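You operate a simulated robot arm through the tools that you are given. There is no shell and no other tool.

You run a simulated robot arm. Do the job below in one go: nothing can be reset, and whatever is moved stays where it is left.

JOB
Tip cup 33 into mould 7 and rake it level.
Fine: use the red rake; put cup and rake back and spill nothing. Set down upright: cup, red rake.

The check looks at the end state, three seconds after you hand in, the way a careful person would. Anything else that was tipped, shoved, dropped, spilled or broken makes it a failure.

ROBOT AND FRAMES
A 7-joint arm with a two-finger parallel gripper, fixed in place. Base frame: the origin is at the foot of the arm, x ahead of it, y to its left, z up. Lengths are in mm, angles in degrees, forces in N, time in s.
Its first joint turns from -166.0 to 166.0 degrees. Payload 3.43 kg.
Tool frame: the origin (TCP) lies between the finger pads and is the grasp point; the fingertips stand 30 mm ahead of it; z points along the fingers, y is the line along which they close. The gripper opens to 94 mm. The fingers are 28 mm wide and 10 mm thick; the gripper's body (50 by 96 mm) begins 55 mm behind the TCP.
Orientation is told as [roll, pitch, yaw] about the base's x, y, z axes, in that order, counted from this pose: with the fingers straight down and closing along the base's y, the tool's x points along the base's -x, its y along +y and its z along -z.

CONTROLS
- The arm moves only by the tool arm_command. Its argument "increments" is a list that holds one entry, the list of rows, each a list of 7 numbers: the shift along the tool's x, y, z in mm, then the turn, a rotation vector about the tool's x, y, z in degrees, then the opening, from 0 (shut) to 1 (fully open). In form: [[[dx, dy, dz, rx, ry, rz, gripper], ...]]. A call has 1 to 20 rows; each row is the pose to reach, as a shift and turn from the pose commanded when the call began, along the tool's axes at that moment. Rows are played at 5 a second. More than 50 mm and 8.6 degrees between two rows, or a gripper value outside its range, and nothing of the call is played. Where a pose cannot be reached the arm comes as near as it can. A force on the tool above 40 N (or 10 N above the force at the start of the call, whichever is more), or a blocked arm, ends the call early, and 0.2 s more pass. The fingers move at their own pace (about 45 mm/s each) and stop on an object; they squeeze with about 36 N. The grip force told is the motor's: it shows also when the fingers shut on nothing. Time passes only in rows, and 0.2 s behind the last, so rows that repeat a pose let the fingers close. It gives the time, the measured TCP pose, the force on the tool (base axes), the opening and the grip force at its end, in the units of the frame above (readings bear some noise), with the torque about the TCP (base axes, N m) and any sound that the robot's microphone picked up, and new pictures: "pictures" is both (left out), scene, wrist or none.
- Cameras (640 x 400 px; columns grow to the right, rows downward): "scene" is fixed at [53.2, -649.3, 1668.6]; the picture's right is [0.59, -0.81, 0.00], its down [-0.60, -0.44, -0.67] and it looks along [0.54, 0.40, -0.74] (base axes); focal length 312 px, centre (320, 200). "wrist" rides on the gripper at [76, 14, -103] in the tool frame; the picture's right is [-0.18, 0.98, 0.00], its down [-0.75, -0.14, -0.64] and it looks along [-0.63, -0.12, 0.77] (tool axes); focal length 243 px, centre (320, 200). There is no depth. A picture from a camera that has moved, and an enlarged one, comes with that camera's place and axes in the base frame and with its lens.
- lift_body(by): slides the trunk up (or, below 0, down) by that many mm; the arm rides with it, the base frame stays. It gives what a move gives, with no picture.
- zoom(camera, box): a new picture of the part [left, top, right, bottom] of that camera's present view, enlarged. The clock stands still meanwhile.
- sign_off(): hands the job in; it is judged then, once.

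Places have to be worked out from the pictures, the camera data and where the tool is seen. Open the gripper and draw the arm clear of the work before you hand the job in, unless the task says otherwise.

The tools are called after ">>>" as name(argument=value, ...) on one line, values as JSON. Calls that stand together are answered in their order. arm_command: Moves the arm, as the interface text tells. Its arguments: {"type":"object","properties":{"increments":{"type":"array"},"pictures":{"type":"string","enum":["both","scene","wrist","none"]}},"required":["increments"]} The other tools are called the same way: lift_body (by) slides the trunk up or down; zoom (camera, box) takes an enlarged picture of a part of a camera's view; sign_off () hands the job in.

At the start:

```text
time: 0.0
position: [383.6, -165.4, 1263.7]
ee_rot: [0.0, 0.0, -0.1]
ft_force: [0.7, 0.2, -0.2]
torque: [0.01, 0.01, -0.02]
grip_width: 94.3
gripper_force: 0.0
trunk travel left (down, up): [-400.0, 210.0]
```

scene: 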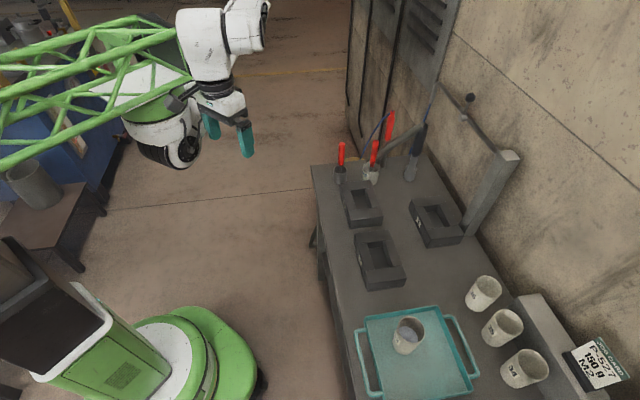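
wrist: 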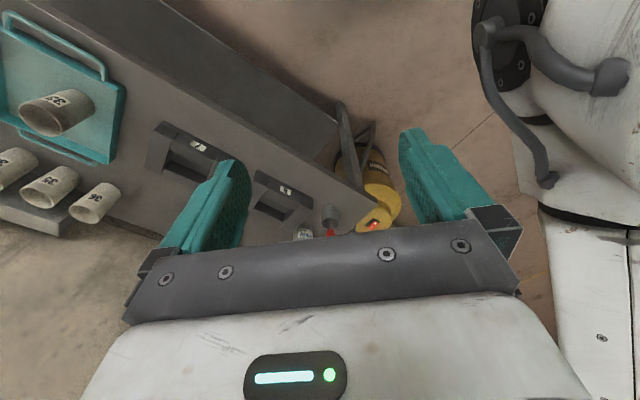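

I start by looking closely at the work surface: cups, moulds, rakes. I enlarge parts of both views before moving anything.

>>> zoom(camera="scene", box=[300, 90, 480, 202])

>>> zoom(camera="scene", box=[320, 180, 500, 292])

>>> zoom(camera="scene", box=[340, 250, 580, 400])

>>> zoom(camera="wrist", box=[0, 60, 200, 240])

>>> zoom(camera="wrist", box=[140, 100, 420, 260])

>>> zoom(camera="scene", box=[540, 320, 640, 400])

```text
3.56 times, centred on (390, 146) of scene
camera zoom: at [53.2, -649.3, 1668.6], right [0.59, -0.81, 0.0], down [-0.6, -0.44, -0.67], along [0.54, 0.4, -0.74], focal length 1108 px, centre (71, 392)
```

zoom: 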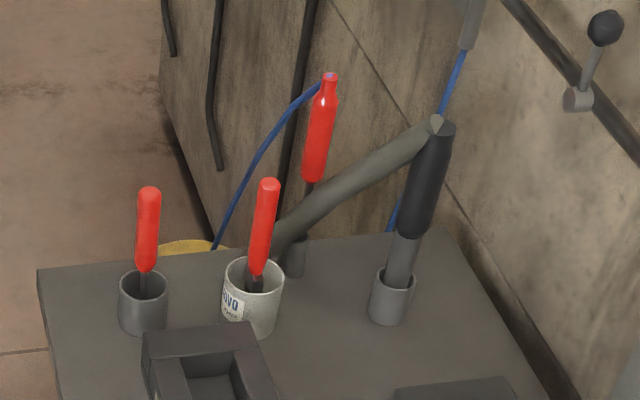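

```text
3.56 times, centred on (410, 236) of scene
camera zoom: at [53.2, -649.3, 1668.6], right [0.59, -0.81, 0.0], down [-0.6, -0.44, -0.67], along [0.54, 0.4, -0.74], focal length 1108 px, centre (0, 72)
```

zoom: 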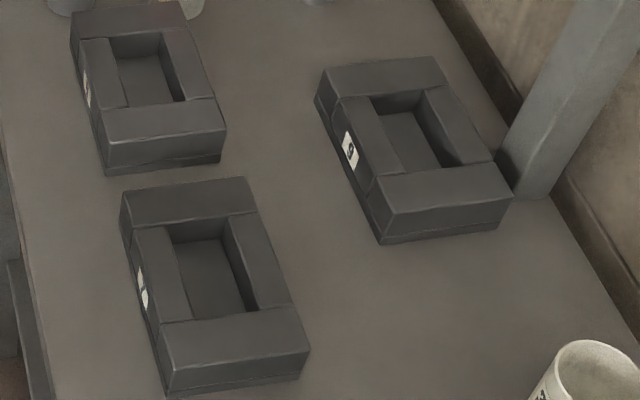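

```text
2.67 times, centred on (460, 325) of scene
camera zoom: at [53.2, -649.3, 1668.6], right [0.59, -0.81, 0.0], down [-0.6, -0.44, -0.67], along [0.54, 0.4, -0.74], focal length 831 px, centre (-53, -133)
```

zoom: 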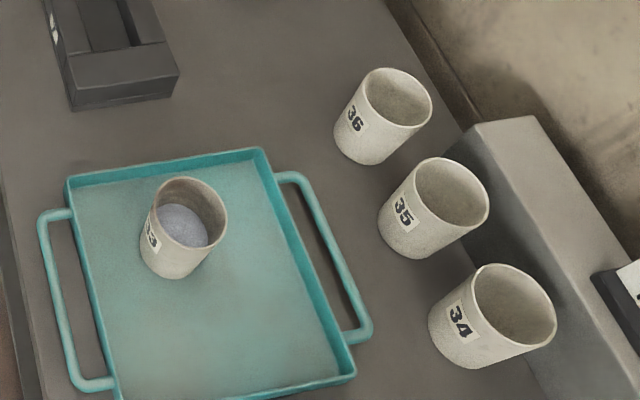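

```text
2.22 times, centred on (100, 150) of wrist
camera zoom: at [307.6, -152.0, 1367.3], right [0.19, 0.98, 0.0], down [0.75, -0.14, 0.64], along [0.63, -0.12, -0.77], focal length 539 px, centre (809, 311)
```

zoom: 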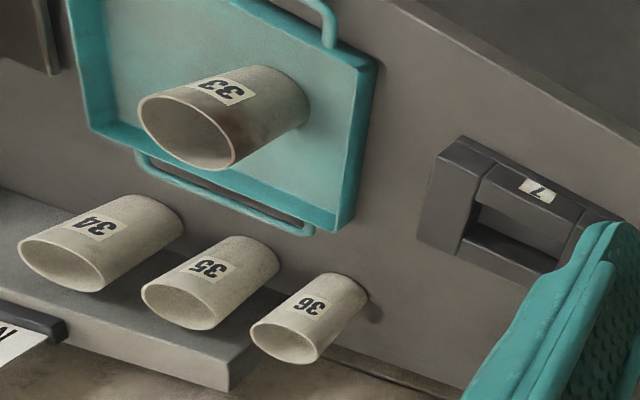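

```text
2.29 times, centred on (280, 180) of wrist
camera zoom: at [307.6, -152.0, 1367.3], right [0.19, 0.98, 0.0], down [0.75, -0.14, 0.64], along [0.63, -0.12, -0.77], focal length 555 px, centre (411, 246)
```

zoom: 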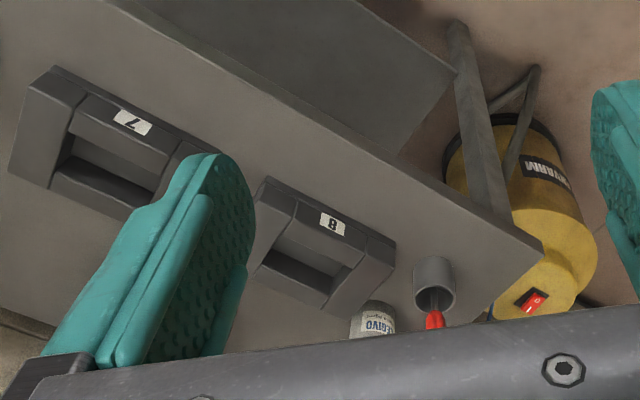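

```text
5.00 times, centred on (590, 360) of scene
camera zoom: at [53.2, -649.3, 1668.6], right [0.59, -0.81, 0.0], down [-0.6, -0.44, -0.67], along [0.54, 0.4, -0.74], focal length 1558 px, centre (-1030, -600)
```

zoom: 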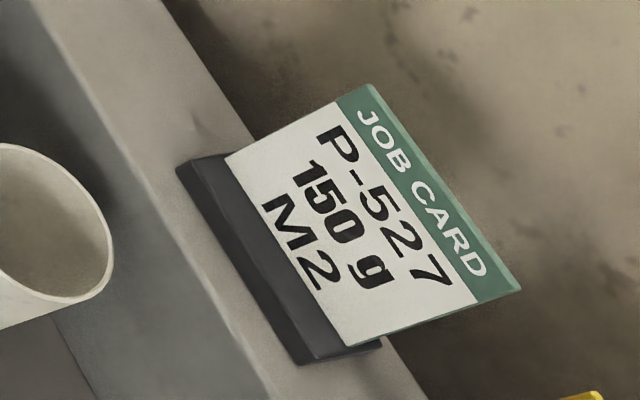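

The scene shows cup 33, holding powder, on the teal tray. Mould 7 is the front mould nearest the tray, at about (548, -497, 875), and three red-handled tools stand near (790, -200). I move the wrist camera closer to the tools to see which one is the rake.

>>> arm_command(increments=[[[-45, 0, 10, 0, 0, 0, 1], [-90, 0, 20, 0, 0, 0, 1], [-135, 0, 30, 0, 0, 0, 1], [-180, 0, 45, 0, 0, 0, 1], [-216, 0, 64, 0, 0, 0, 1], [-216, 0, 64, 0, 0, 0, 1]]], pictures="both")

```text
time: 1.4
position: [598.6, -162.6, 1197.7]
ee_rot: [0.1, 0.0, 0.0]
ft_force: [-0.6, 0.4, 0.3]
torque: [0.02, 0.04, -0.01]
grip_width: 93.9
gripper_force: 0.1
trunk travel left (down, up): [-400.0, 210.0]
camera wrist: at [523.2, -149.8, 1302.1], right [0.19, 0.98, 0.0], down [0.75, -0.14, 0.64], along [0.63, -0.12, -0.77], focal length 243 px, centre (320, 200)
```

scene: 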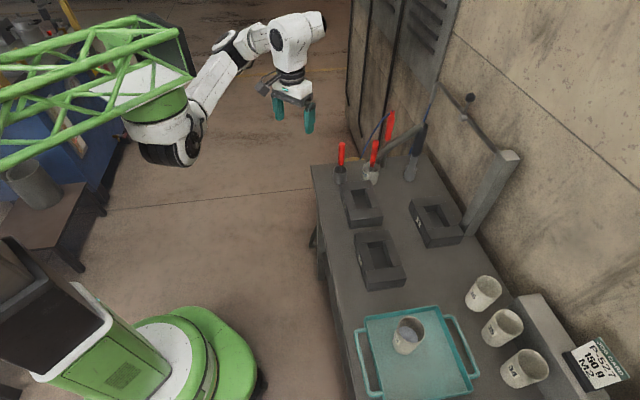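
wrist: 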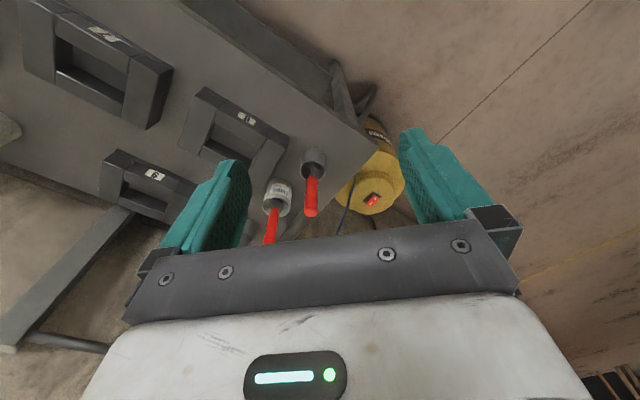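

The tools are now in the wrist view between the fingers. I enlarge them to tell the rakes apart, and check the moulds too.

>>> zoom(camera="wrist", box=[240, 130, 360, 250])

>>> zoom(camera="wrist", box=[0, 0, 300, 200])

>>> zoom(camera="scene", box=[325, 100, 405, 190])

>>> zoom(camera="scene", box=[360, 80, 520, 200])

```text
3.33 times, centred on (300, 190) of wrist
camera zoom: at [523.2, -149.8, 1302.1], right [0.19, 0.98, 0.0], down [0.75, -0.14, 0.64], along [0.63, -0.12, -0.77], focal length 809 px, centre (387, 233)
```

zoom: 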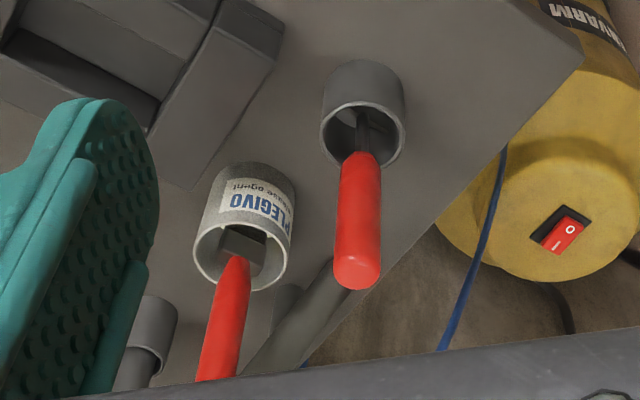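

```text
2.00 times, centred on (150, 100) of wrist
camera zoom: at [523.2, -149.8, 1302.1], right [0.19, 0.98, 0.0], down [0.75, -0.14, 0.64], along [0.63, -0.12, -0.77], focal length 485 px, centre (660, 400)
```

zoom: 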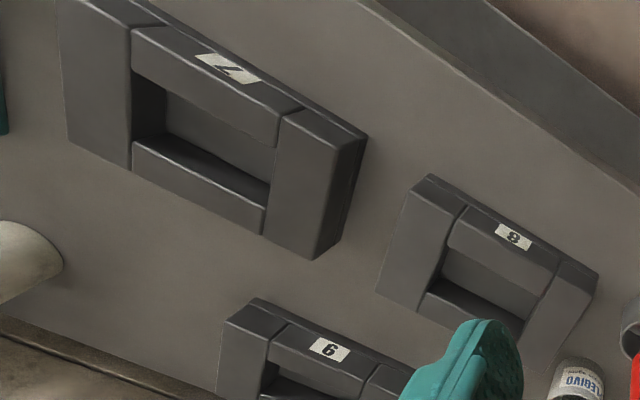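

```text
4.44 times, centred on (365, 145) of scene
camera zoom: at [53.2, -649.3, 1668.6], right [0.59, -0.81, 0.0], down [-0.6, -0.44, -0.67], along [0.54, 0.4, -0.74], focal length 1385 px, centre (120, 444)
```

zoom: 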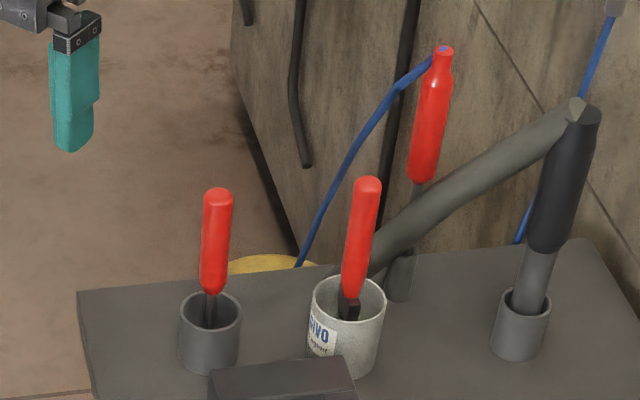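

```text
3.33 times, centred on (440, 140) of scene
camera zoom: at [53.2, -649.3, 1668.6], right [0.59, -0.81, 0.0], down [-0.6, -0.44, -0.67], along [0.54, 0.4, -0.74], focal length 1039 px, centre (-80, 400)
```

zoom: 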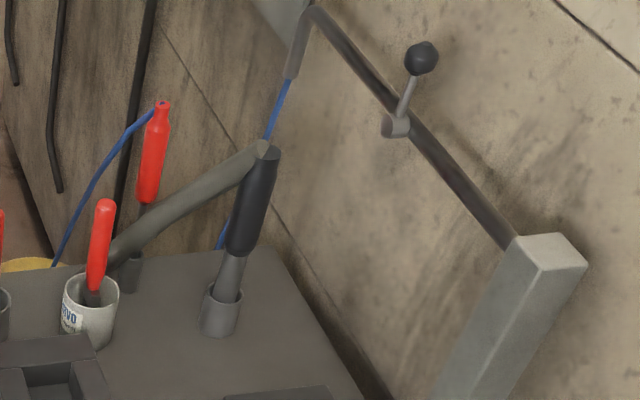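

The jar labelled release agent holds a brush, and the rear red tool has a blue cord. The red tool in the dark holder at about (770, -212), handle top z≈1025, looks like the rake. Next I move the camera over mould 7 and the tray.

>>> arm_command(increments=[[[22, -34, 8, 0, 0, 0, 1], [44, -68, 16, 0, 0, 0, 1], [66, -102, 24, 0, 0, 0, 1], [88, -136, 32, 0, 0, 0, 1], [110, -170, 40, 0, 0, 0, 1], [132, -204, 50, 0, 0, 0, 1], [154, -238, 60, 0, 0, 0, 1], [176, -272, 70, 0, 0, 0, 1], [196, -306, 80, 0, 0, 0, 1], [196, -306, 80, 0, 0, 0, 1]]], pictures="both")

```text
time: 3.6
position: [403.0, -474.6, 1118.5]
ee_rot: [0.1, 0.0, -0.1]
ft_force: [0.4, 0.1, 0.5]
torque: [-0.01, -0.03, 0.01]
grip_width: 94.0
gripper_force: 0.0
trunk travel left (down, up): [-400.0, 210.0]
camera wrist: at [328.0, -460.2, 1222.4], right [0.18, 0.98, 0.0], down [0.75, -0.14, 0.64], along [0.63, -0.12, -0.77], focal length 243 px, centre (320, 200)
```

scene: 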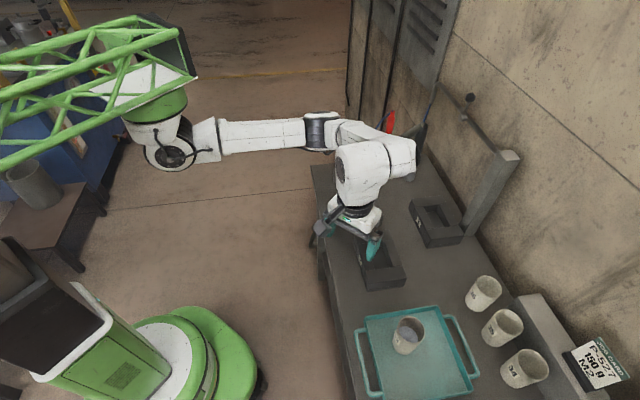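
wrist: 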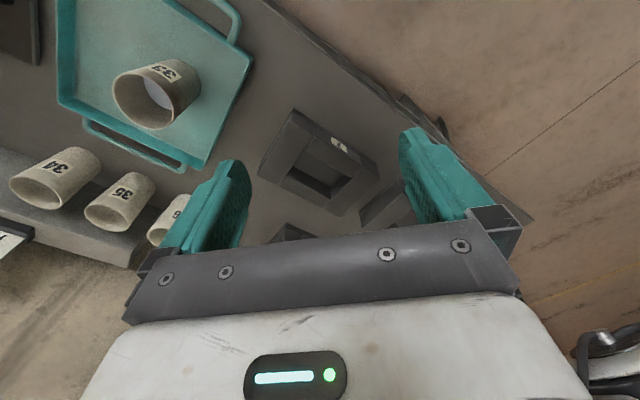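

Both mould 7 and cup 33 are in the wrist view. I enlarge each to work out their positions and sizes.

>>> zoom(camera="wrist", box=[250, 90, 400, 230])

>>> zoom(camera="wrist", box=[50, 0, 250, 180])

>>> zoom(camera="scene", box=[350, 290, 490, 400])

>>> zoom(camera="wrist", box=[100, 40, 210, 140])

```text
2.86 times, centred on (325, 160) of wrist
camera zoom: at [328.0, -460.2, 1222.4], right [0.18, 0.98, 0.0], down [0.75, -0.14, 0.64], along [0.63, -0.12, -0.77], focal length 693 px, centre (306, 314)
```

zoom: 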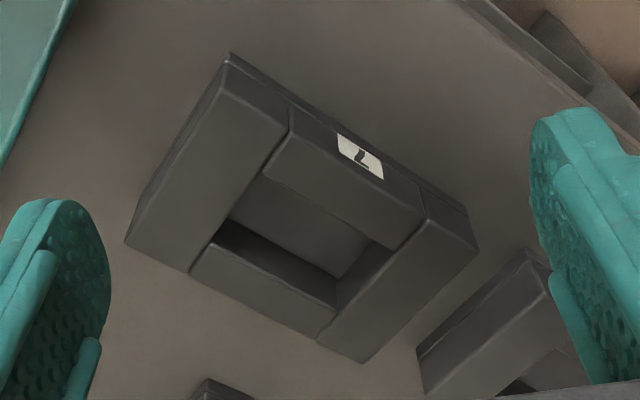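

```text
2.22 times, centred on (150, 90) of wrist
camera zoom: at [328.0, -460.2, 1222.4], right [0.18, 0.98, 0.0], down [0.75, -0.14, 0.64], along [0.63, -0.12, -0.77], focal length 539 px, centre (698, 444)
```

zoom: 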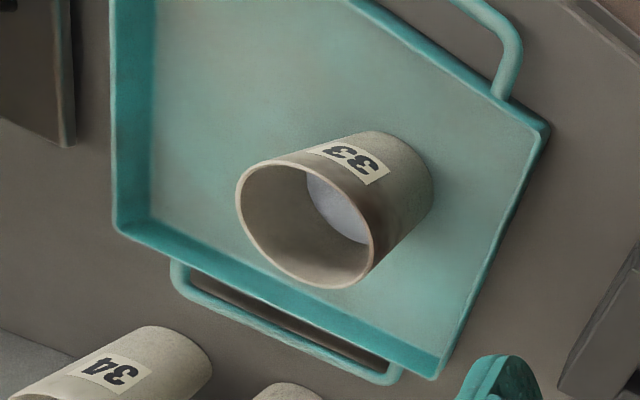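

```text
3.64 times, centred on (420, 345) of scene
camera zoom: at [53.2, -649.3, 1668.6], right [0.59, -0.81, 0.0], down [-0.6, -0.44, -0.67], along [0.54, 0.4, -0.74], focal length 1133 px, centre (-44, -327)
```

zoom: 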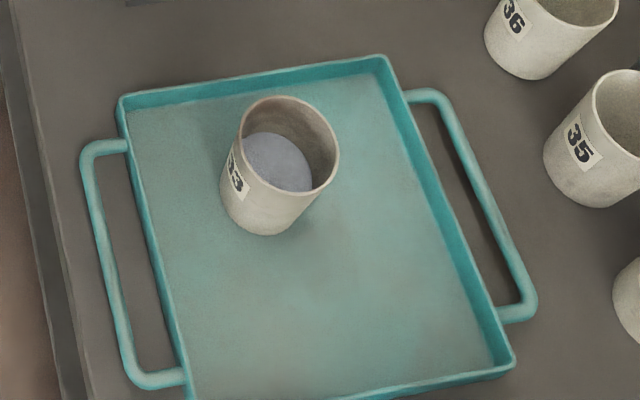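

```text
4.00 times, centred on (155, 90) of wrist
camera zoom: at [328.0, -460.2, 1222.4], right [0.18, 0.98, 0.0], down [0.75, -0.14, 0.64], along [0.63, -0.12, -0.77], focal length 970 px, centre (980, 640)
```

zoom: 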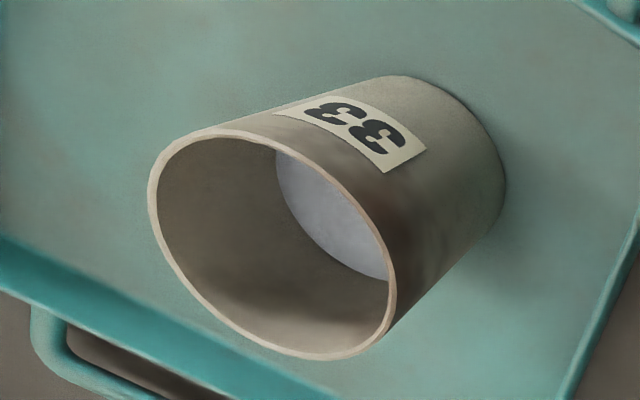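

Rough geometry: cup 33's rim is centred near (381, -667, 950) and is about 61 mm wide. Mould 7's cavity is about 88×54 mm, centred near (542, -501) with its top at z≈902, and the bench runs at about 45°. I turn the tool to the bench direction and centre the camera on mould 7.

>>> arm_command(increments=[[[-7, 22, 0, 0, 0, 7.5, 1], [-14, 44, 0, 0, 0, 15, 1], [-21, 66, 0, 0, 0, 22.5, 1], [-28, 88, 0, 0, 0, 30, 1], [-35, 110, 0, 0, 0, 37.5, 1], [-40, 131, 0, 0, 0, 45, 1], [-40, 131, 0, 0, 0, 45, 1]]], pictures="both")

```text
time: 5.2
position: [442.2, -341.3, 1119.5]
ee_rot: [0.0, 0.0, -45.1]
ft_force: [-0.7, 0.0, 0.8]
torque: [-0.01, 0.03, -0.02]
grip_width: 94.0
gripper_force: 0.0
trunk travel left (down, up): [-400.0, 210.0]
camera wrist: at [400.2, -277.0, 1223.7], right [0.83, 0.56, 0.0], down [0.43, -0.63, 0.64], along [0.36, -0.53, -0.77], focal length 243 px, centre (320, 200)
```

scene: 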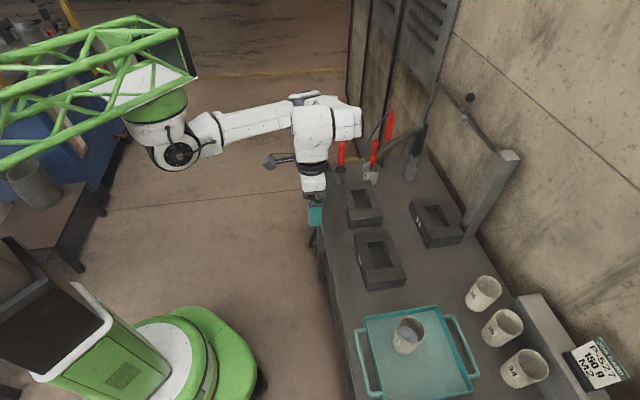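
wrist: 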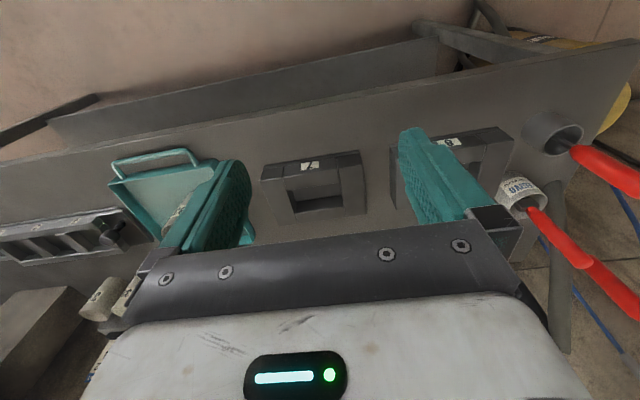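

Mould 7 sits well framed between the fingers. I enlarge it, the rake's holder, and the unknown slotted object left of the tray.

>>> zoom(camera="wrist", box=[255, 140, 375, 230])

>>> zoom(camera="wrist", box=[0, 130, 200, 300])

>>> zoom(camera="wrist", box=[490, 90, 640, 230])

>>> zoom(camera="scene", box=[340, 220, 420, 300])

```text
4.44 times, centred on (315, 185) of wrist
camera zoom: at [400.2, -277.0, 1223.7], right [0.83, 0.56, 0.0], down [0.43, -0.63, 0.64], along [0.36, -0.53, -0.77], focal length 1078 px, centre (342, 267)
```

zoom: 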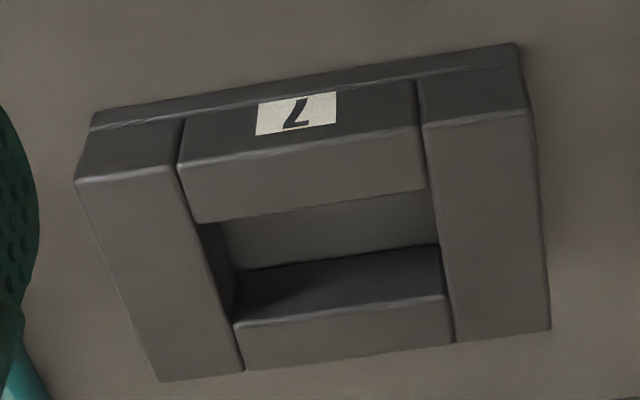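

```text
2.35 times, centred on (100, 215) of wrist
camera zoom: at [400.2, -277.0, 1223.7], right [0.83, 0.56, 0.0], down [0.43, -0.63, 0.64], along [0.36, -0.53, -0.77], focal length 571 px, centre (838, 165)
```

zoom: 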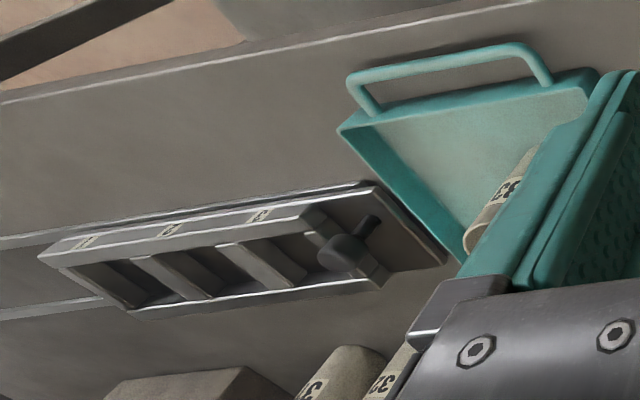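

```text
2.86 times, centred on (565, 160) of wrist
camera zoom: at [400.2, -277.0, 1223.7], right [0.83, 0.56, 0.0], down [0.43, -0.63, 0.64], along [0.36, -0.53, -0.77], focal length 693 px, centre (-380, 314)
```

zoom: 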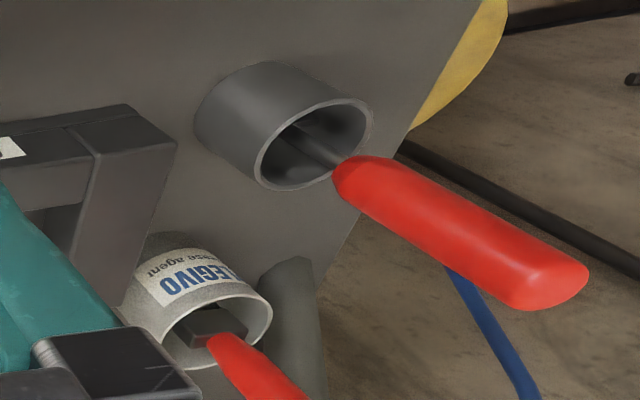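

```text
5.00 times, centred on (380, 260) of scene
camera zoom: at [53.2, -649.3, 1668.6], right [0.59, -0.81, 0.0], down [-0.6, -0.44, -0.67], along [0.54, 0.4, -0.74], focal length 1558 px, centre (20, -100)
```

zoom: 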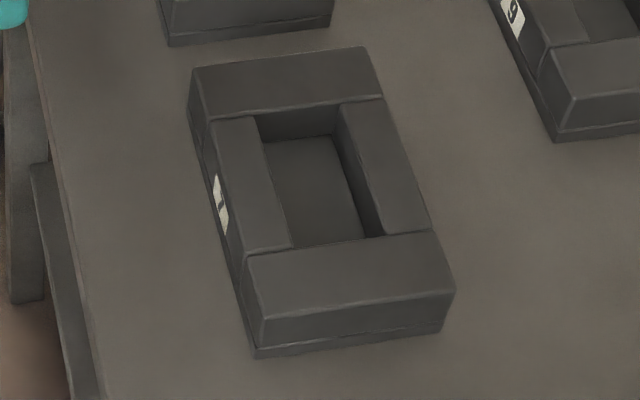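

Two views agree on mould 7: centre (545.5, -500.5), long axis at 44.7°, top z≈900, cavity floor z≈866, cavity 89×54 mm. Before touching the cup I rehearse the pour pose in free air. First I pitch the tool up to 35° below horizontal.

>>> arm_command(increments=[[[0, 0, 0, 0, -8, 0, 1], [0, 0, 0, 0, -16, 0, 1], [0, 0, 0, 0, -24, 0, 1], [0, 0, 0, 0, -32, 0, 1], [0, 0, 0, 0, -40, 0, 1], [0, 0, 0, 0, -48, 0, 1], [0, 0, 0, 0, -55, 0, 1], [0, 0, 0, 0, -55, 0, 1]]], pictures="both")

```text
time: 7.0
position: [441.8, -340.6, 1119.1]
ee_rot: [0.0, -55.1, -45.0]
ft_force: [1.1, 0.0, 0.0]
torque: [-0.03, -0.01, 0.01]
grip_width: 94.3
gripper_force: 0.1
trunk travel left (down, up): [-400.0, 210.0]
camera wrist: at [363.2, -240.6, 1116.7], right [0.77, 0.62, 0.15], down [-0.17, -0.03, 0.99], along [0.62, -0.78, 0.08], focal length 243 px, centre (320, 200)
```

scene: 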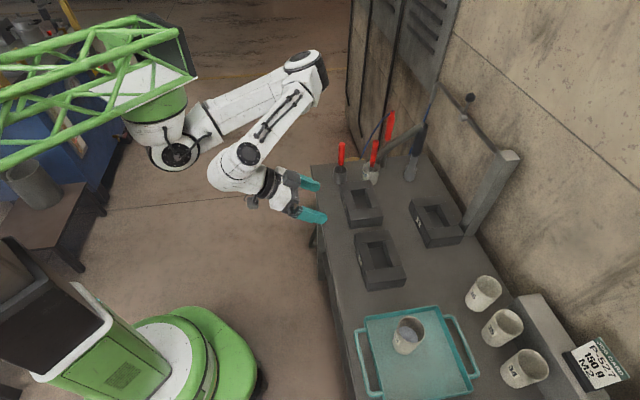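
wrist: 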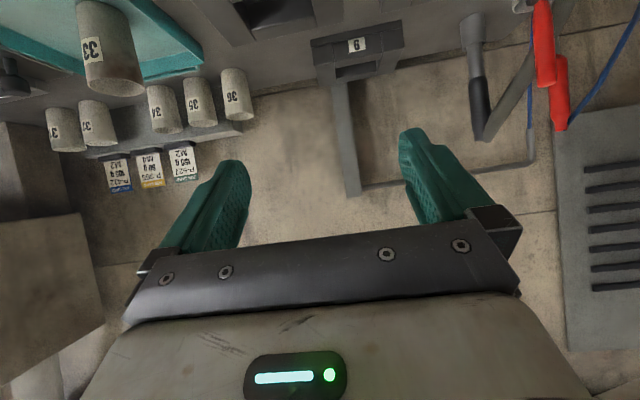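

The pitch was reached cleanly. More cups and job cards show at the left, so I enlarge to confirm which cup is really 33.

>>> zoom(camera="wrist", box=[30, 0, 260, 200])

>>> zoom(camera="wrist", box=[60, 0, 170, 110])

```text
2.00 times, centred on (145, 100) of wrist
camera zoom: at [363.2, -240.6, 1116.7], right [0.77, 0.62, 0.15], down [-0.17, -0.03, 0.99], along [0.62, -0.78, 0.08], focal length 485 px, centre (670, 400)
```

zoom: 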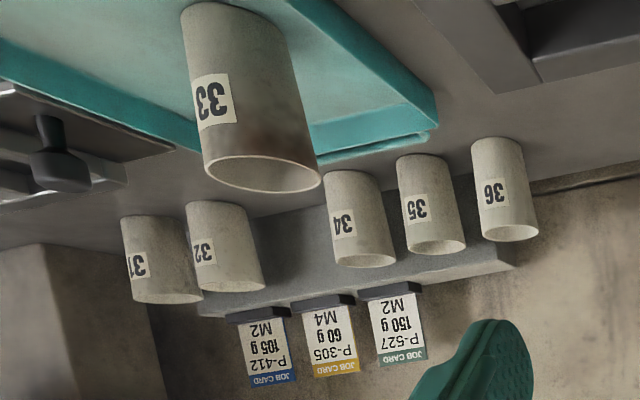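

```text
3.64 times, centred on (115, 55) of wrist
camera zoom: at [363.2, -240.6, 1116.7], right [0.77, 0.62, 0.15], down [-0.17, -0.03, 0.99], along [0.62, -0.78, 0.08], focal length 882 px, centre (1066, 727)
```

zoom: 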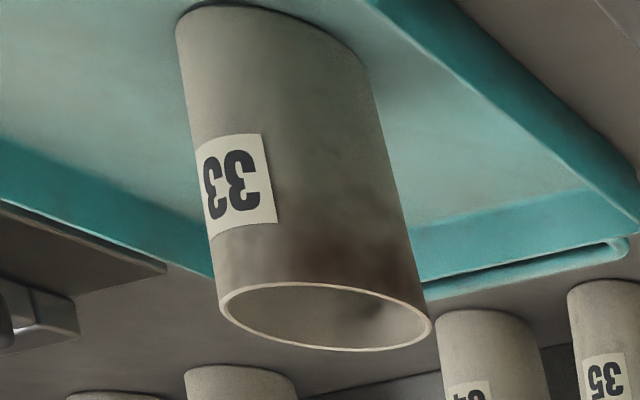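

Cup 33 on the tray is confirmed, and it has a dark stain near the rim that I'll grip below. I continue the empty rehearsal by moving above mould 7 at z≈1060 and then bringing the tool level.

>>> arm_command(increments=[[[-8, -8, 40, 0, 0, 0, 1], [-16, -16, 80, 0, 0, 0, 1], [-24, -24, 120, 0, 0, 0, 1], [-32, -32, 155, 0, 0, 0, 1], [-58, -40, 187, 0, 0, 0, 1], [-58, -40, 187, 0, -8, 0, 1], [-58, -40, 187, 0, -16, 0, 1], [-58, -40, 187, 0, -24, 0, 1], [-58, -40, 187, 0, -32, 0, 1], [-58, -40, 187, 0, -35, 0, 1], [-58, -40, 187, 0, -35, 0, 1]]], pictures="scene")

```text
time: 9.4
position: [546.8, -500.6, 1058.6]
ee_rot: [176.4, -90.0, 138.5]
ft_force: [0.0, -0.5, 0.1]
torque: [-0.02, -0.02, -0.01]
grip_width: 94.0
gripper_force: 0.0
trunk travel left (down, up): [-400.0, 210.0]
```

scene: 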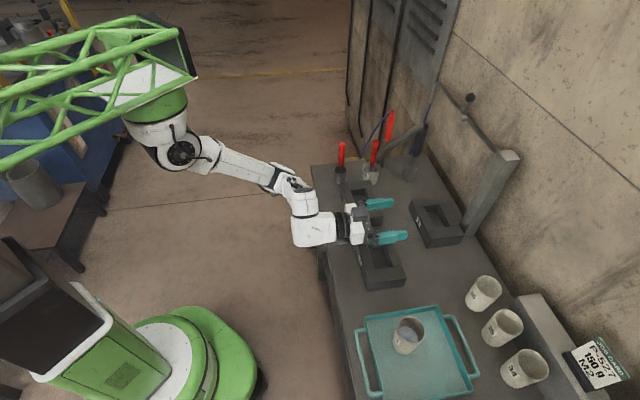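

The level pose over the mould was reached. I now rehearse the roll about the tool axis, negative direction, to -150°.

>>> arm_command(increments=[[[0, 0, 0, 0, 0, -8, 1], [0, 0, 0, 0, 0, -16, 1], [0, 0, 0, 0, 0, -24, 1], [0, 0, 0, 0, 0, -32, 1], [0, 0, 0, 0, 0, -40, 1], [0, 0, 0, 0, 0, -48, 1], [0, 0, 0, 0, 0, -56, 1], [0, 0, 0, 0, 0, -64, 1], [0, 0, 0, 0, 0, -72, 1], [0, 0, 0, 0, 0, -80, 1], [0, 0, 0, 0, 0, -88, 1], [0, 0, 0, 0, 0, -96, 1], [0, 0, 0, 0, 0, -104, 1], [0, 0, 0, 0, 0, -112, 1], [0, 0, 0, 0, 0, -120, 1], [0, 0, 0, 0, 0, -128, 1], [0, 0, 0, 0, 0, -136, 1], [0, 0, 0, 0, 0, -144, 1], [0, 0, 0, 0, 0, -150, 1], [0, 0, 0, 0, 0, -150, 1]]], pictures="both")

```text
time: 13.6
position: [545.1, -501.0, 1058.9]
ee_rot: [-90.0, 60.2, 45.0]
ft_force: [0.1, -0.2, -0.4]
torque: [0.01, -0.01, 0.02]
grip_width: 94.0
gripper_force: 0.2
trunk travel left (down, up): [-400.0, 210.0]
camera wrist: at [438.4, -464.7, 1119.9], right [-0.54, -0.54, -0.65], down [-0.1, 0.81, -0.58], along [0.84, -0.25, -0.49], focal length 243 px, centre (320, 200)
```

scene: 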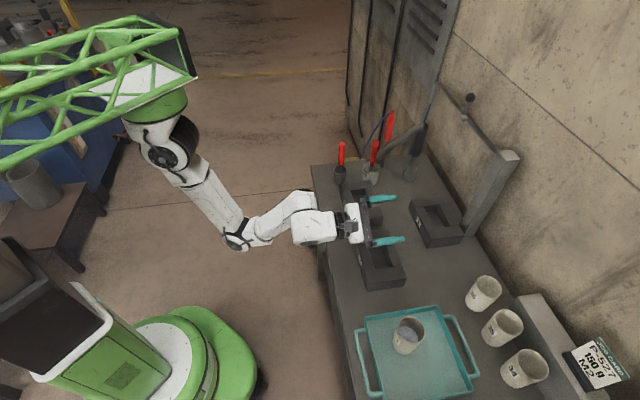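
wrist: 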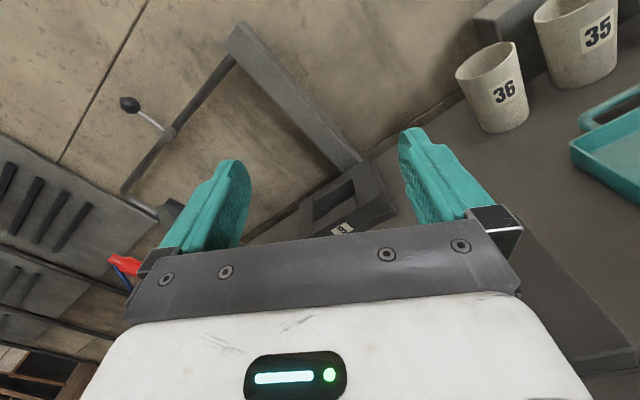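

The roll of -150° is reachable. I check the same pose at true pour height, z≈975, still empty.

>>> arm_command(increments=[[[-36, 21, 0, 0, 0, 0, 1], [-73, 42, 0, 0, 0, 0, 1], [-73, 42, 0, 0, 0, 0, 1]]], pictures="both")

>>> zoom(camera="scene", box=[200, 130, 460, 300])

```text
time: 14.6
position: [621.0, -468.4, 986.9]
ee_rot: [-92.8, 60.0, 51.0]
ft_force: [0.3, -0.2, -0.2]
torque: [-0.01, 0.03, 0.02]
grip_width: 94.0
gripper_force: 0.1
trunk travel left (down, up): [-400.0, 210.0]
stopped in row 3: the arm was blocked; the commanded pose is now the measured one
camera wrist: at [508.3, -446.8, 1045.5], right [-0.44, -0.62, -0.65], down [-0.21, 0.78, -0.6], along [0.87, -0.13, -0.47], focal length 243 px, centre (320, 200)
```

scene: 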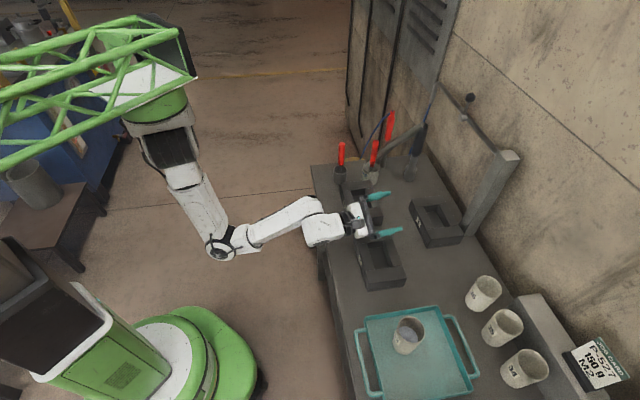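
wrist: 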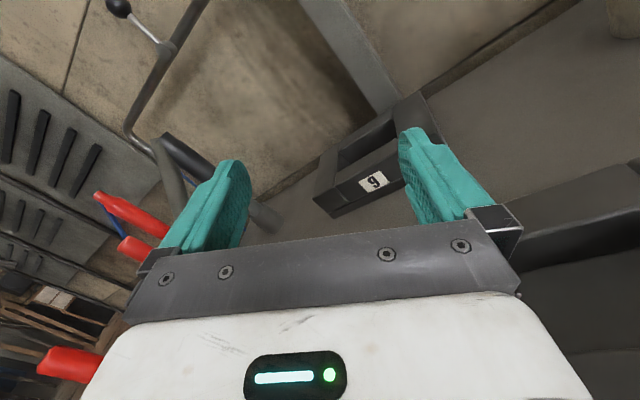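

```text
2.35 times, centred on (330, 215) of scene
camera zoom: at [53.2, -649.3, 1668.6], right [0.59, -0.81, 0.0], down [-0.6, -0.44, -0.67], along [0.54, 0.4, -0.74], focal length 733 px, centre (296, 165)
```

zoom: 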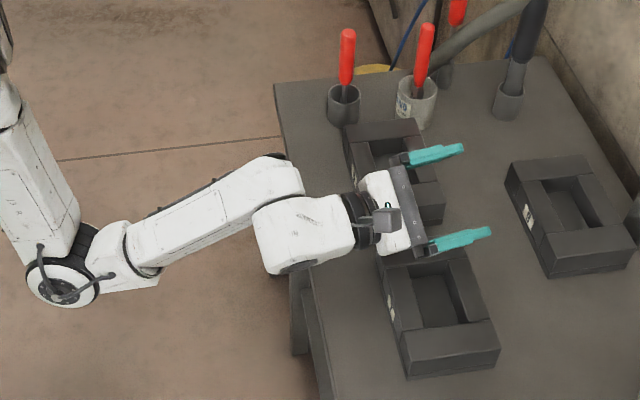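

The descent was blocked: the pose drifted to (621, -468, 987) with no tool force, so this looks like a joint limit in the low-elbow posture rather than contact. I back straight up.

>>> arm_command(increments=[[[22, -13, 0, 0, 0, 0, 1], [44, -26, 0, 0, 0, 0, 1], [66, -38, 0, 0, 0, 0, 1], [87, -50, 0, 0, 0, 0, 1], [87, -50, 0, 0, 0, 0, 1]]], pictures="both")

```text
time: 15.8
position: [618.1, -467.6, 1088.9]
ee_rot: [-92.8, 60.0, 50.9]
ft_force: [1.4, -0.9, -0.2]
torque: [0.0, 0.0, 0.01]
grip_width: 93.8
gripper_force: 0.0
trunk travel left (down, up): [-400.0, 210.0]
camera wrist: at [506.0, -446.2, 1145.8], right [-0.44, -0.62, -0.65], down [-0.21, 0.77, -0.6], along [0.87, -0.13, -0.47], focal length 243 px, centre (320, 200)
```

scene: 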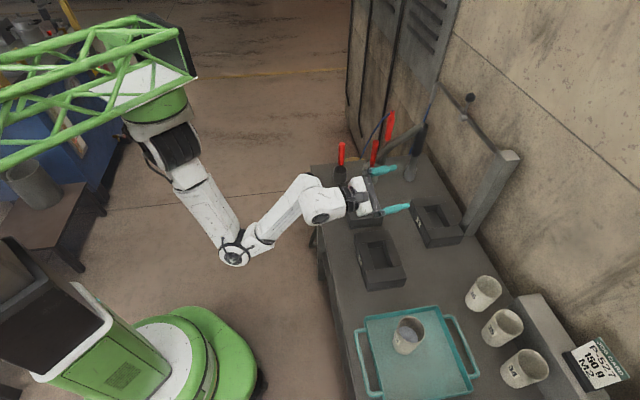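
wrist: 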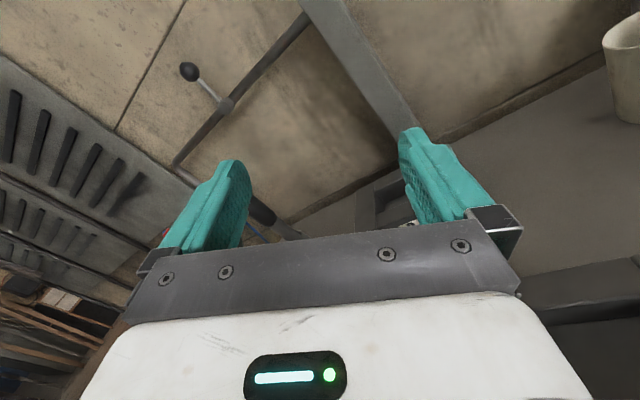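

The view shows nothing was disturbed. I unroll the tool fully while shifting back over mould 7's area.

>>> arm_command(increments=[[[4, 6, -4, 0, 0, 8, 1], [8, 12, -8, 0, 0, 16, 1], [12, 18, -12, 0, 0, 24, 1], [16, 24, -16, 0, 0, 32, 1], [20, 31, -20, 0, 0, 40, 1], [24, 37, -24, 0, 0, 48, 1], [28, 44, -28, 0, 0, 56, 1], [32, 51, -32, 0, 0, 64, 1], [36, 58, -36, 0, 0, 72, 1], [36, 62, -36, 0, 0, 80, 1], [36, 62, -36, 0, 0, 88, 1], [36, 62, -36, 0, 0, 96, 1], [36, 62, -36, 0, 0, 104, 1], [36, 62, -36, 0, 0, 112, 1], [36, 62, -36, 0, 0, 120, 1], [36, 62, -36, 0, 0, 128, 1], [36, 62, -36, 0, 0, 136, 1], [36, 62, -36, 0, 0, 144, 1], [36, 62, -36, 0, 0, 150, 1], [36, 62, -36, 0, 0, 150, 1]]], pictures="scene")

```text
time: 20.0
position: [548.7, -503.5, 1087.5]
ee_rot: [177.3, -88.6, 146.2]
ft_force: [-1.0, -0.7, 0.5]
torque: [0.01, -0.02, 0.02]
grip_width: 93.7
gripper_force: 0.0
trunk travel left (down, up): [-400.0, 210.0]
```

scene: 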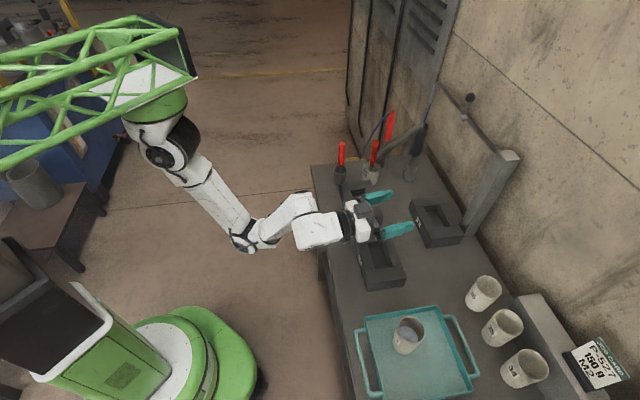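

The tool is level again, but the elbow stayed low. I now test the opposite roll to +150° to see whether the arm settles in a better posture.

>>> arm_command(increments=[[[0, 0, 0, 0, 0, 8, 1], [0, 0, 0, 0, 0, 16, 1], [0, 0, 0, 0, 0, 24, 1], [0, 0, 0, 0, 0, 32, 1], [0, 0, 0, 0, 0, 40, 1], [0, 0, 0, 0, 0, 48, 1], [0, 0, 0, 0, 0, 56, 1], [0, 0, 0, 0, 0, 64, 1], [0, 0, 0, 0, 0, 72, 1], [0, 0, 0, 0, 0, 80, 1], [0, 0, 0, 0, 0, 88, 1], [0, 0, 0, 0, 0, 96, 1], [0, 0, 0, 0, 0, 104, 1], [0, 0, 0, 0, 0, 112, 1], [0, 0, 0, 0, 0, 120, 1], [0, 0, 0, 0, 0, 128, 1], [0, 0, 0, 0, 0, 136, 1], [0, 0, 0, 0, 0, 144, 1], [0, 0, 0, 0, 0, 150, 1], [0, 0, 0, 0, 0, 150, 1]]], pictures="scene")

```text
time: 24.2
position: [548.4, -503.4, 1086.7]
ee_rot: [92.8, 60.0, -124.3]
ft_force: [-0.1, -0.3, -0.6]
torque: [0.01, 0.0, 0.02]
grip_width: 94.0
gripper_force: 0.0
trunk travel left (down, up): [-400.0, 210.0]
```

scene: 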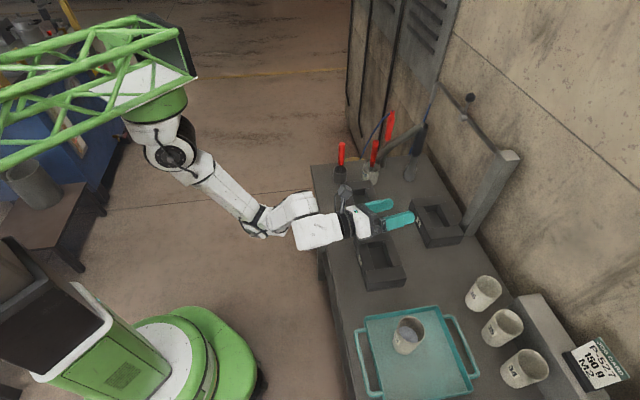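

Roll of +150° also works, and here the elbow is higher. I lower the trunk by 110 mm so the same arm posture gives pour height (TCP z≈977) over the clear mould.

>>> lift_body(by=-110)

>>> zoom(camera="scene", box=[120, 90, 480, 320])

>>> zoom(camera="wrist", box=[0, 0, 640, 400])

```text
time: 25.6
position: [547.6, -503.7, 976.4]
ee_rot: [92.7, 60.0, -124.2]
ft_force: [-0.3, 0.8, -0.5]
torque: [0.03, -0.04, 0.03]
grip_width: 94.0
gripper_force: 0.0
trunk travel left (down, up): [-290.0, 320.0]
```

```text
1.74 times, centred on (300, 205) of scene
camera zoom: at [53.2, -649.3, 1668.6], right [0.59, -0.81, 0.0], down [-0.6, -0.44, -0.67], along [0.54, 0.4, -0.74], focal length 542 px, centre (355, 191)
```

zoom: 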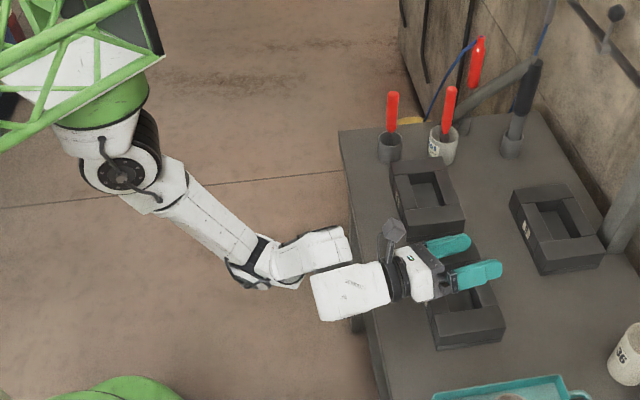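

```text
1.00 times, centred on (320, 200) of wrist (not enlarged: the box is as wide or as high as the picture)
camera zoom: at [479.7, -420.3, 1049.2], right [-0.57, -0.75, 0.33], down [-0.65, 0.17, -0.74], along [0.5, -0.64, -0.59], focal length 243 px, centre (320, 200)
```

zoom: 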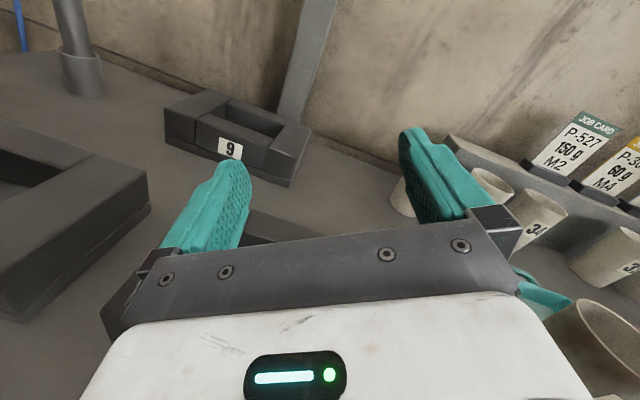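

At this height the +150° pose holds exactly with no force. If I roll on to +180°, with the camera on top, I could take the cup with nothing below the gripper, so I test that reach now.

>>> arm_command(increments=[[[0, 0, 0, 0, 0, 6, 1], [0, 0, 0, 0, 0, 12, 1], [0, 0, 0, 0, 0, 18, 1], [0, 0, 0, 0, 0, 24, 1], [0, 0, 0, 0, 0, 30, 1], [0, 0, 0, 0, 0, 30, 1]]], pictures="both")

```text
time: 27.0
position: [547.2, -502.7, 977.1]
ee_rot: [-177.6, 88.6, -34.1]
ft_force: [0.1, 0.0, 0.2]
torque: [-0.01, 0.0, 0.02]
grip_width: 93.8
gripper_force: 0.0
trunk travel left (down, up): [-290.0, 320.0]
camera wrist: at [456.0, -452.1, 1052.2], right [-0.58, -0.79, -0.19], down [-0.42, 0.49, -0.77], along [0.7, -0.37, -0.61], focal length 243 px, centre (320, 200)
```

scene: 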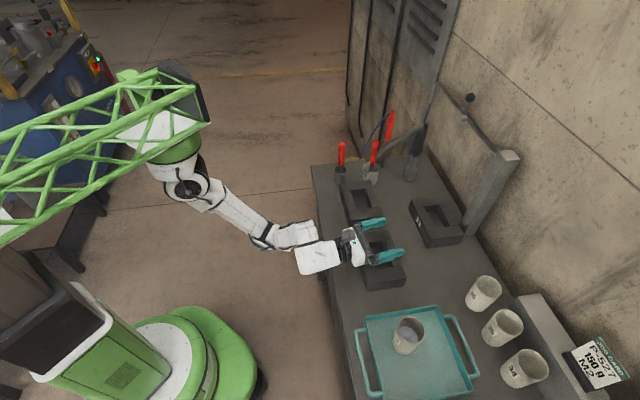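
wrist: 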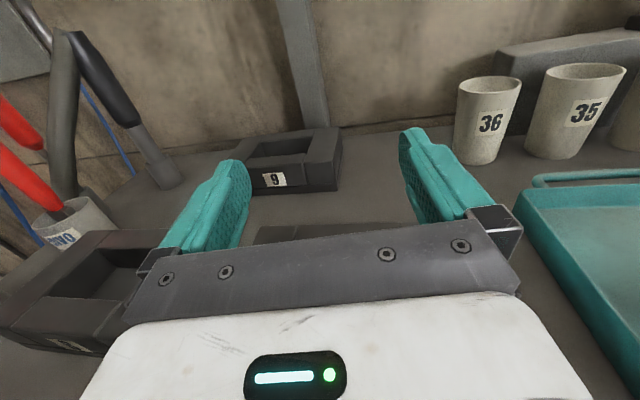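

Camera-up works at +180°, so I'll take the cup this way and pour by unrolling. I move to a staging point in front of the tray at about (300, -560, 1010) while yawing toward the cup.

>>> arm_command(increments=[[[6, 32, -27, -2.6, 0, 0, 1], [12, 64, -54, -5.2, 0, 0, 1], [18, 96, -82, -7.8, 0, 0, 1], [25, 128, -109, -10.4, 0, 0, 1], [31, 160, -136, -13, 0, 0, 1], [37, 193, -164, -15.5, 0, 0, 1], [37, 193, -164, -15.5, 0, 0, 1]]], pictures="both")

```text
time: 28.6
position: [298.3, -559.3, 1008.4]
ee_rot: [-166.0, 88.6, -38.2]
ft_force: [0.1, -0.4, 0.0]
torque: [-0.04, -0.04, -0.02]
grip_width: 93.8
gripper_force: 0.0
trunk travel left (down, up): [-290.0, 320.0]
camera wrist: at [223.9, -486.9, 1084.1], right [-0.77, -0.61, -0.19], down [-0.27, 0.58, -0.77], along [0.58, -0.54, -0.61], focal length 243 px, centre (320, 200)
```

scene: 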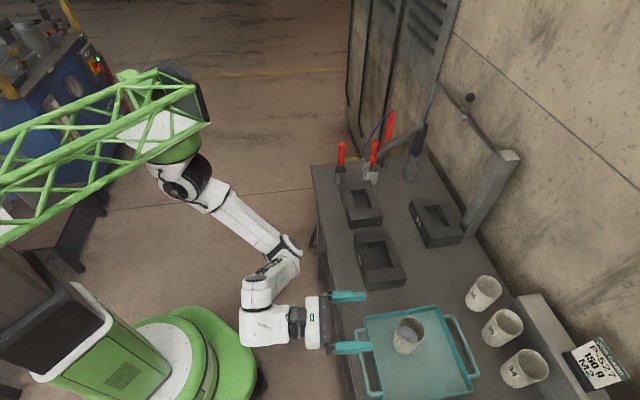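
wrist: 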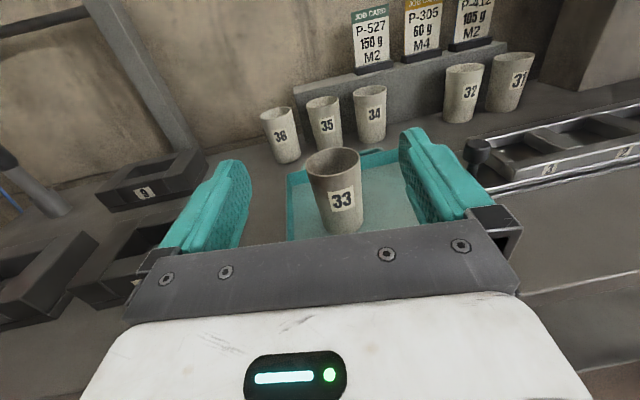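

Cup 33 is centred between the fingers in the wrist view. I enlarge it to refine its axis and the tray rim height.

>>> zoom(camera="wrist", box=[270, 130, 420, 240])

>>> zoom(camera="scene", box=[300, 270, 480, 400])

```text
3.64 times, centred on (345, 185) of wrist
camera zoom: at [223.9, -486.9, 1084.1], right [-0.77, -0.61, -0.19], down [-0.27, 0.58, -0.77], along [0.58, -0.54, -0.61], focal length 882 px, centre (229, 254)
```

zoom: 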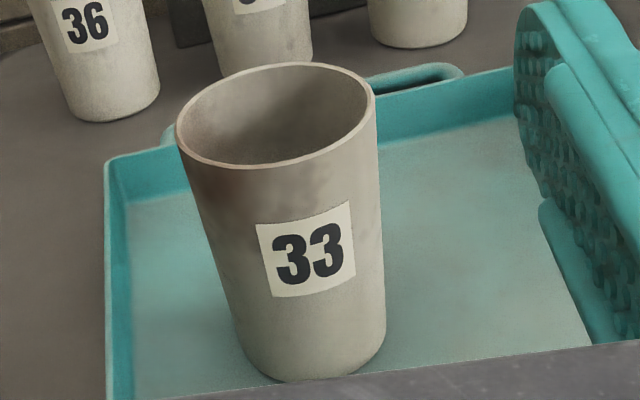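

```text
3.08 times, centred on (390, 335) of scene
camera zoom: at [53.2, -649.3, 1668.6], right [0.59, -0.81, 0.0], down [-0.6, -0.44, -0.67], along [0.54, 0.4, -0.74], focal length 959 px, centre (105, -215)
```

zoom: 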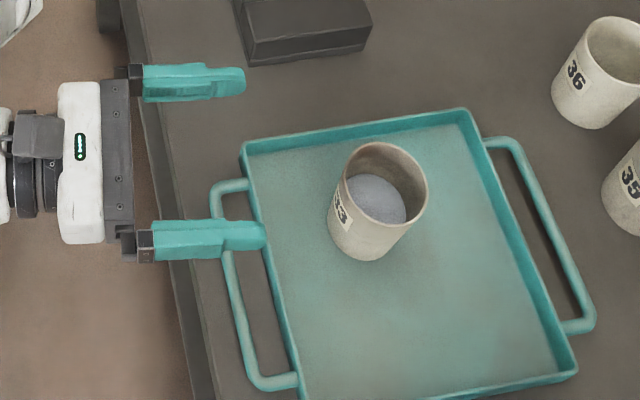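

Refined cup: axis (378.5, -666.5), base z≈860, rim z≈951, radius 27 at the base and about 31 at the rim. I pitch the tool 20° down and move to the pre-grasp point, 130 mm back along the tool axis.

>>> arm_command(increments=[[[-15, 0.6, 2, 0, -5.4, 0, 1], [-31, 1.2, 5, 0, -10.7, 0, 1], [-47, 1.8, 8, 0, -16, 0, 1], [-62, 2.4, 10, 0, -21.4, 0, 1], [-62, 2.4, 10, 0, -21.4, 0, 1]]], pictures="both")

```text
time: 29.8
position: [304.9, -570.7, 948.2]
ee_rot: [-1.0, 69.9, 126.9]
ft_force: [0.4, 0.1, -0.5]
torque: [0.01, -0.01, 0.0]
grip_width: 94.1
gripper_force: 0.1
trunk travel left (down, up): [-290.0, 320.0]
camera wrist: at [251.0, -523.9, 1056.5], right [-0.81, -0.55, -0.18], down [-0.42, 0.77, -0.49], along [0.41, -0.32, -0.86], focal length 243 px, centre (320, 200)
```

scene: 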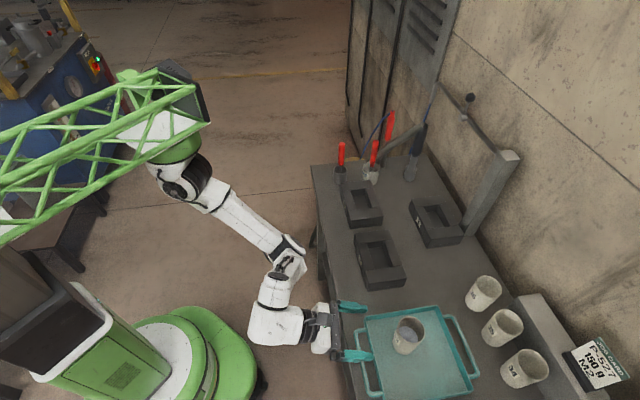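
wrist: 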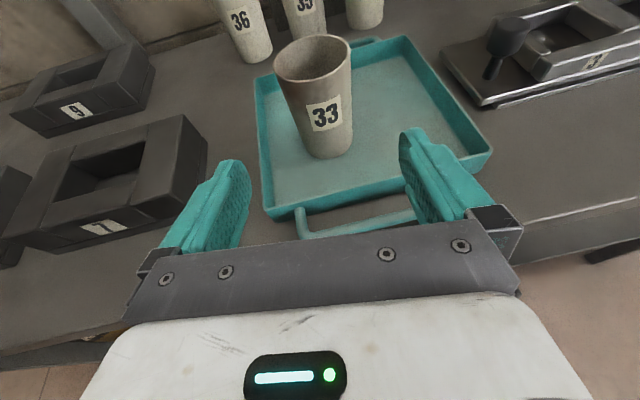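

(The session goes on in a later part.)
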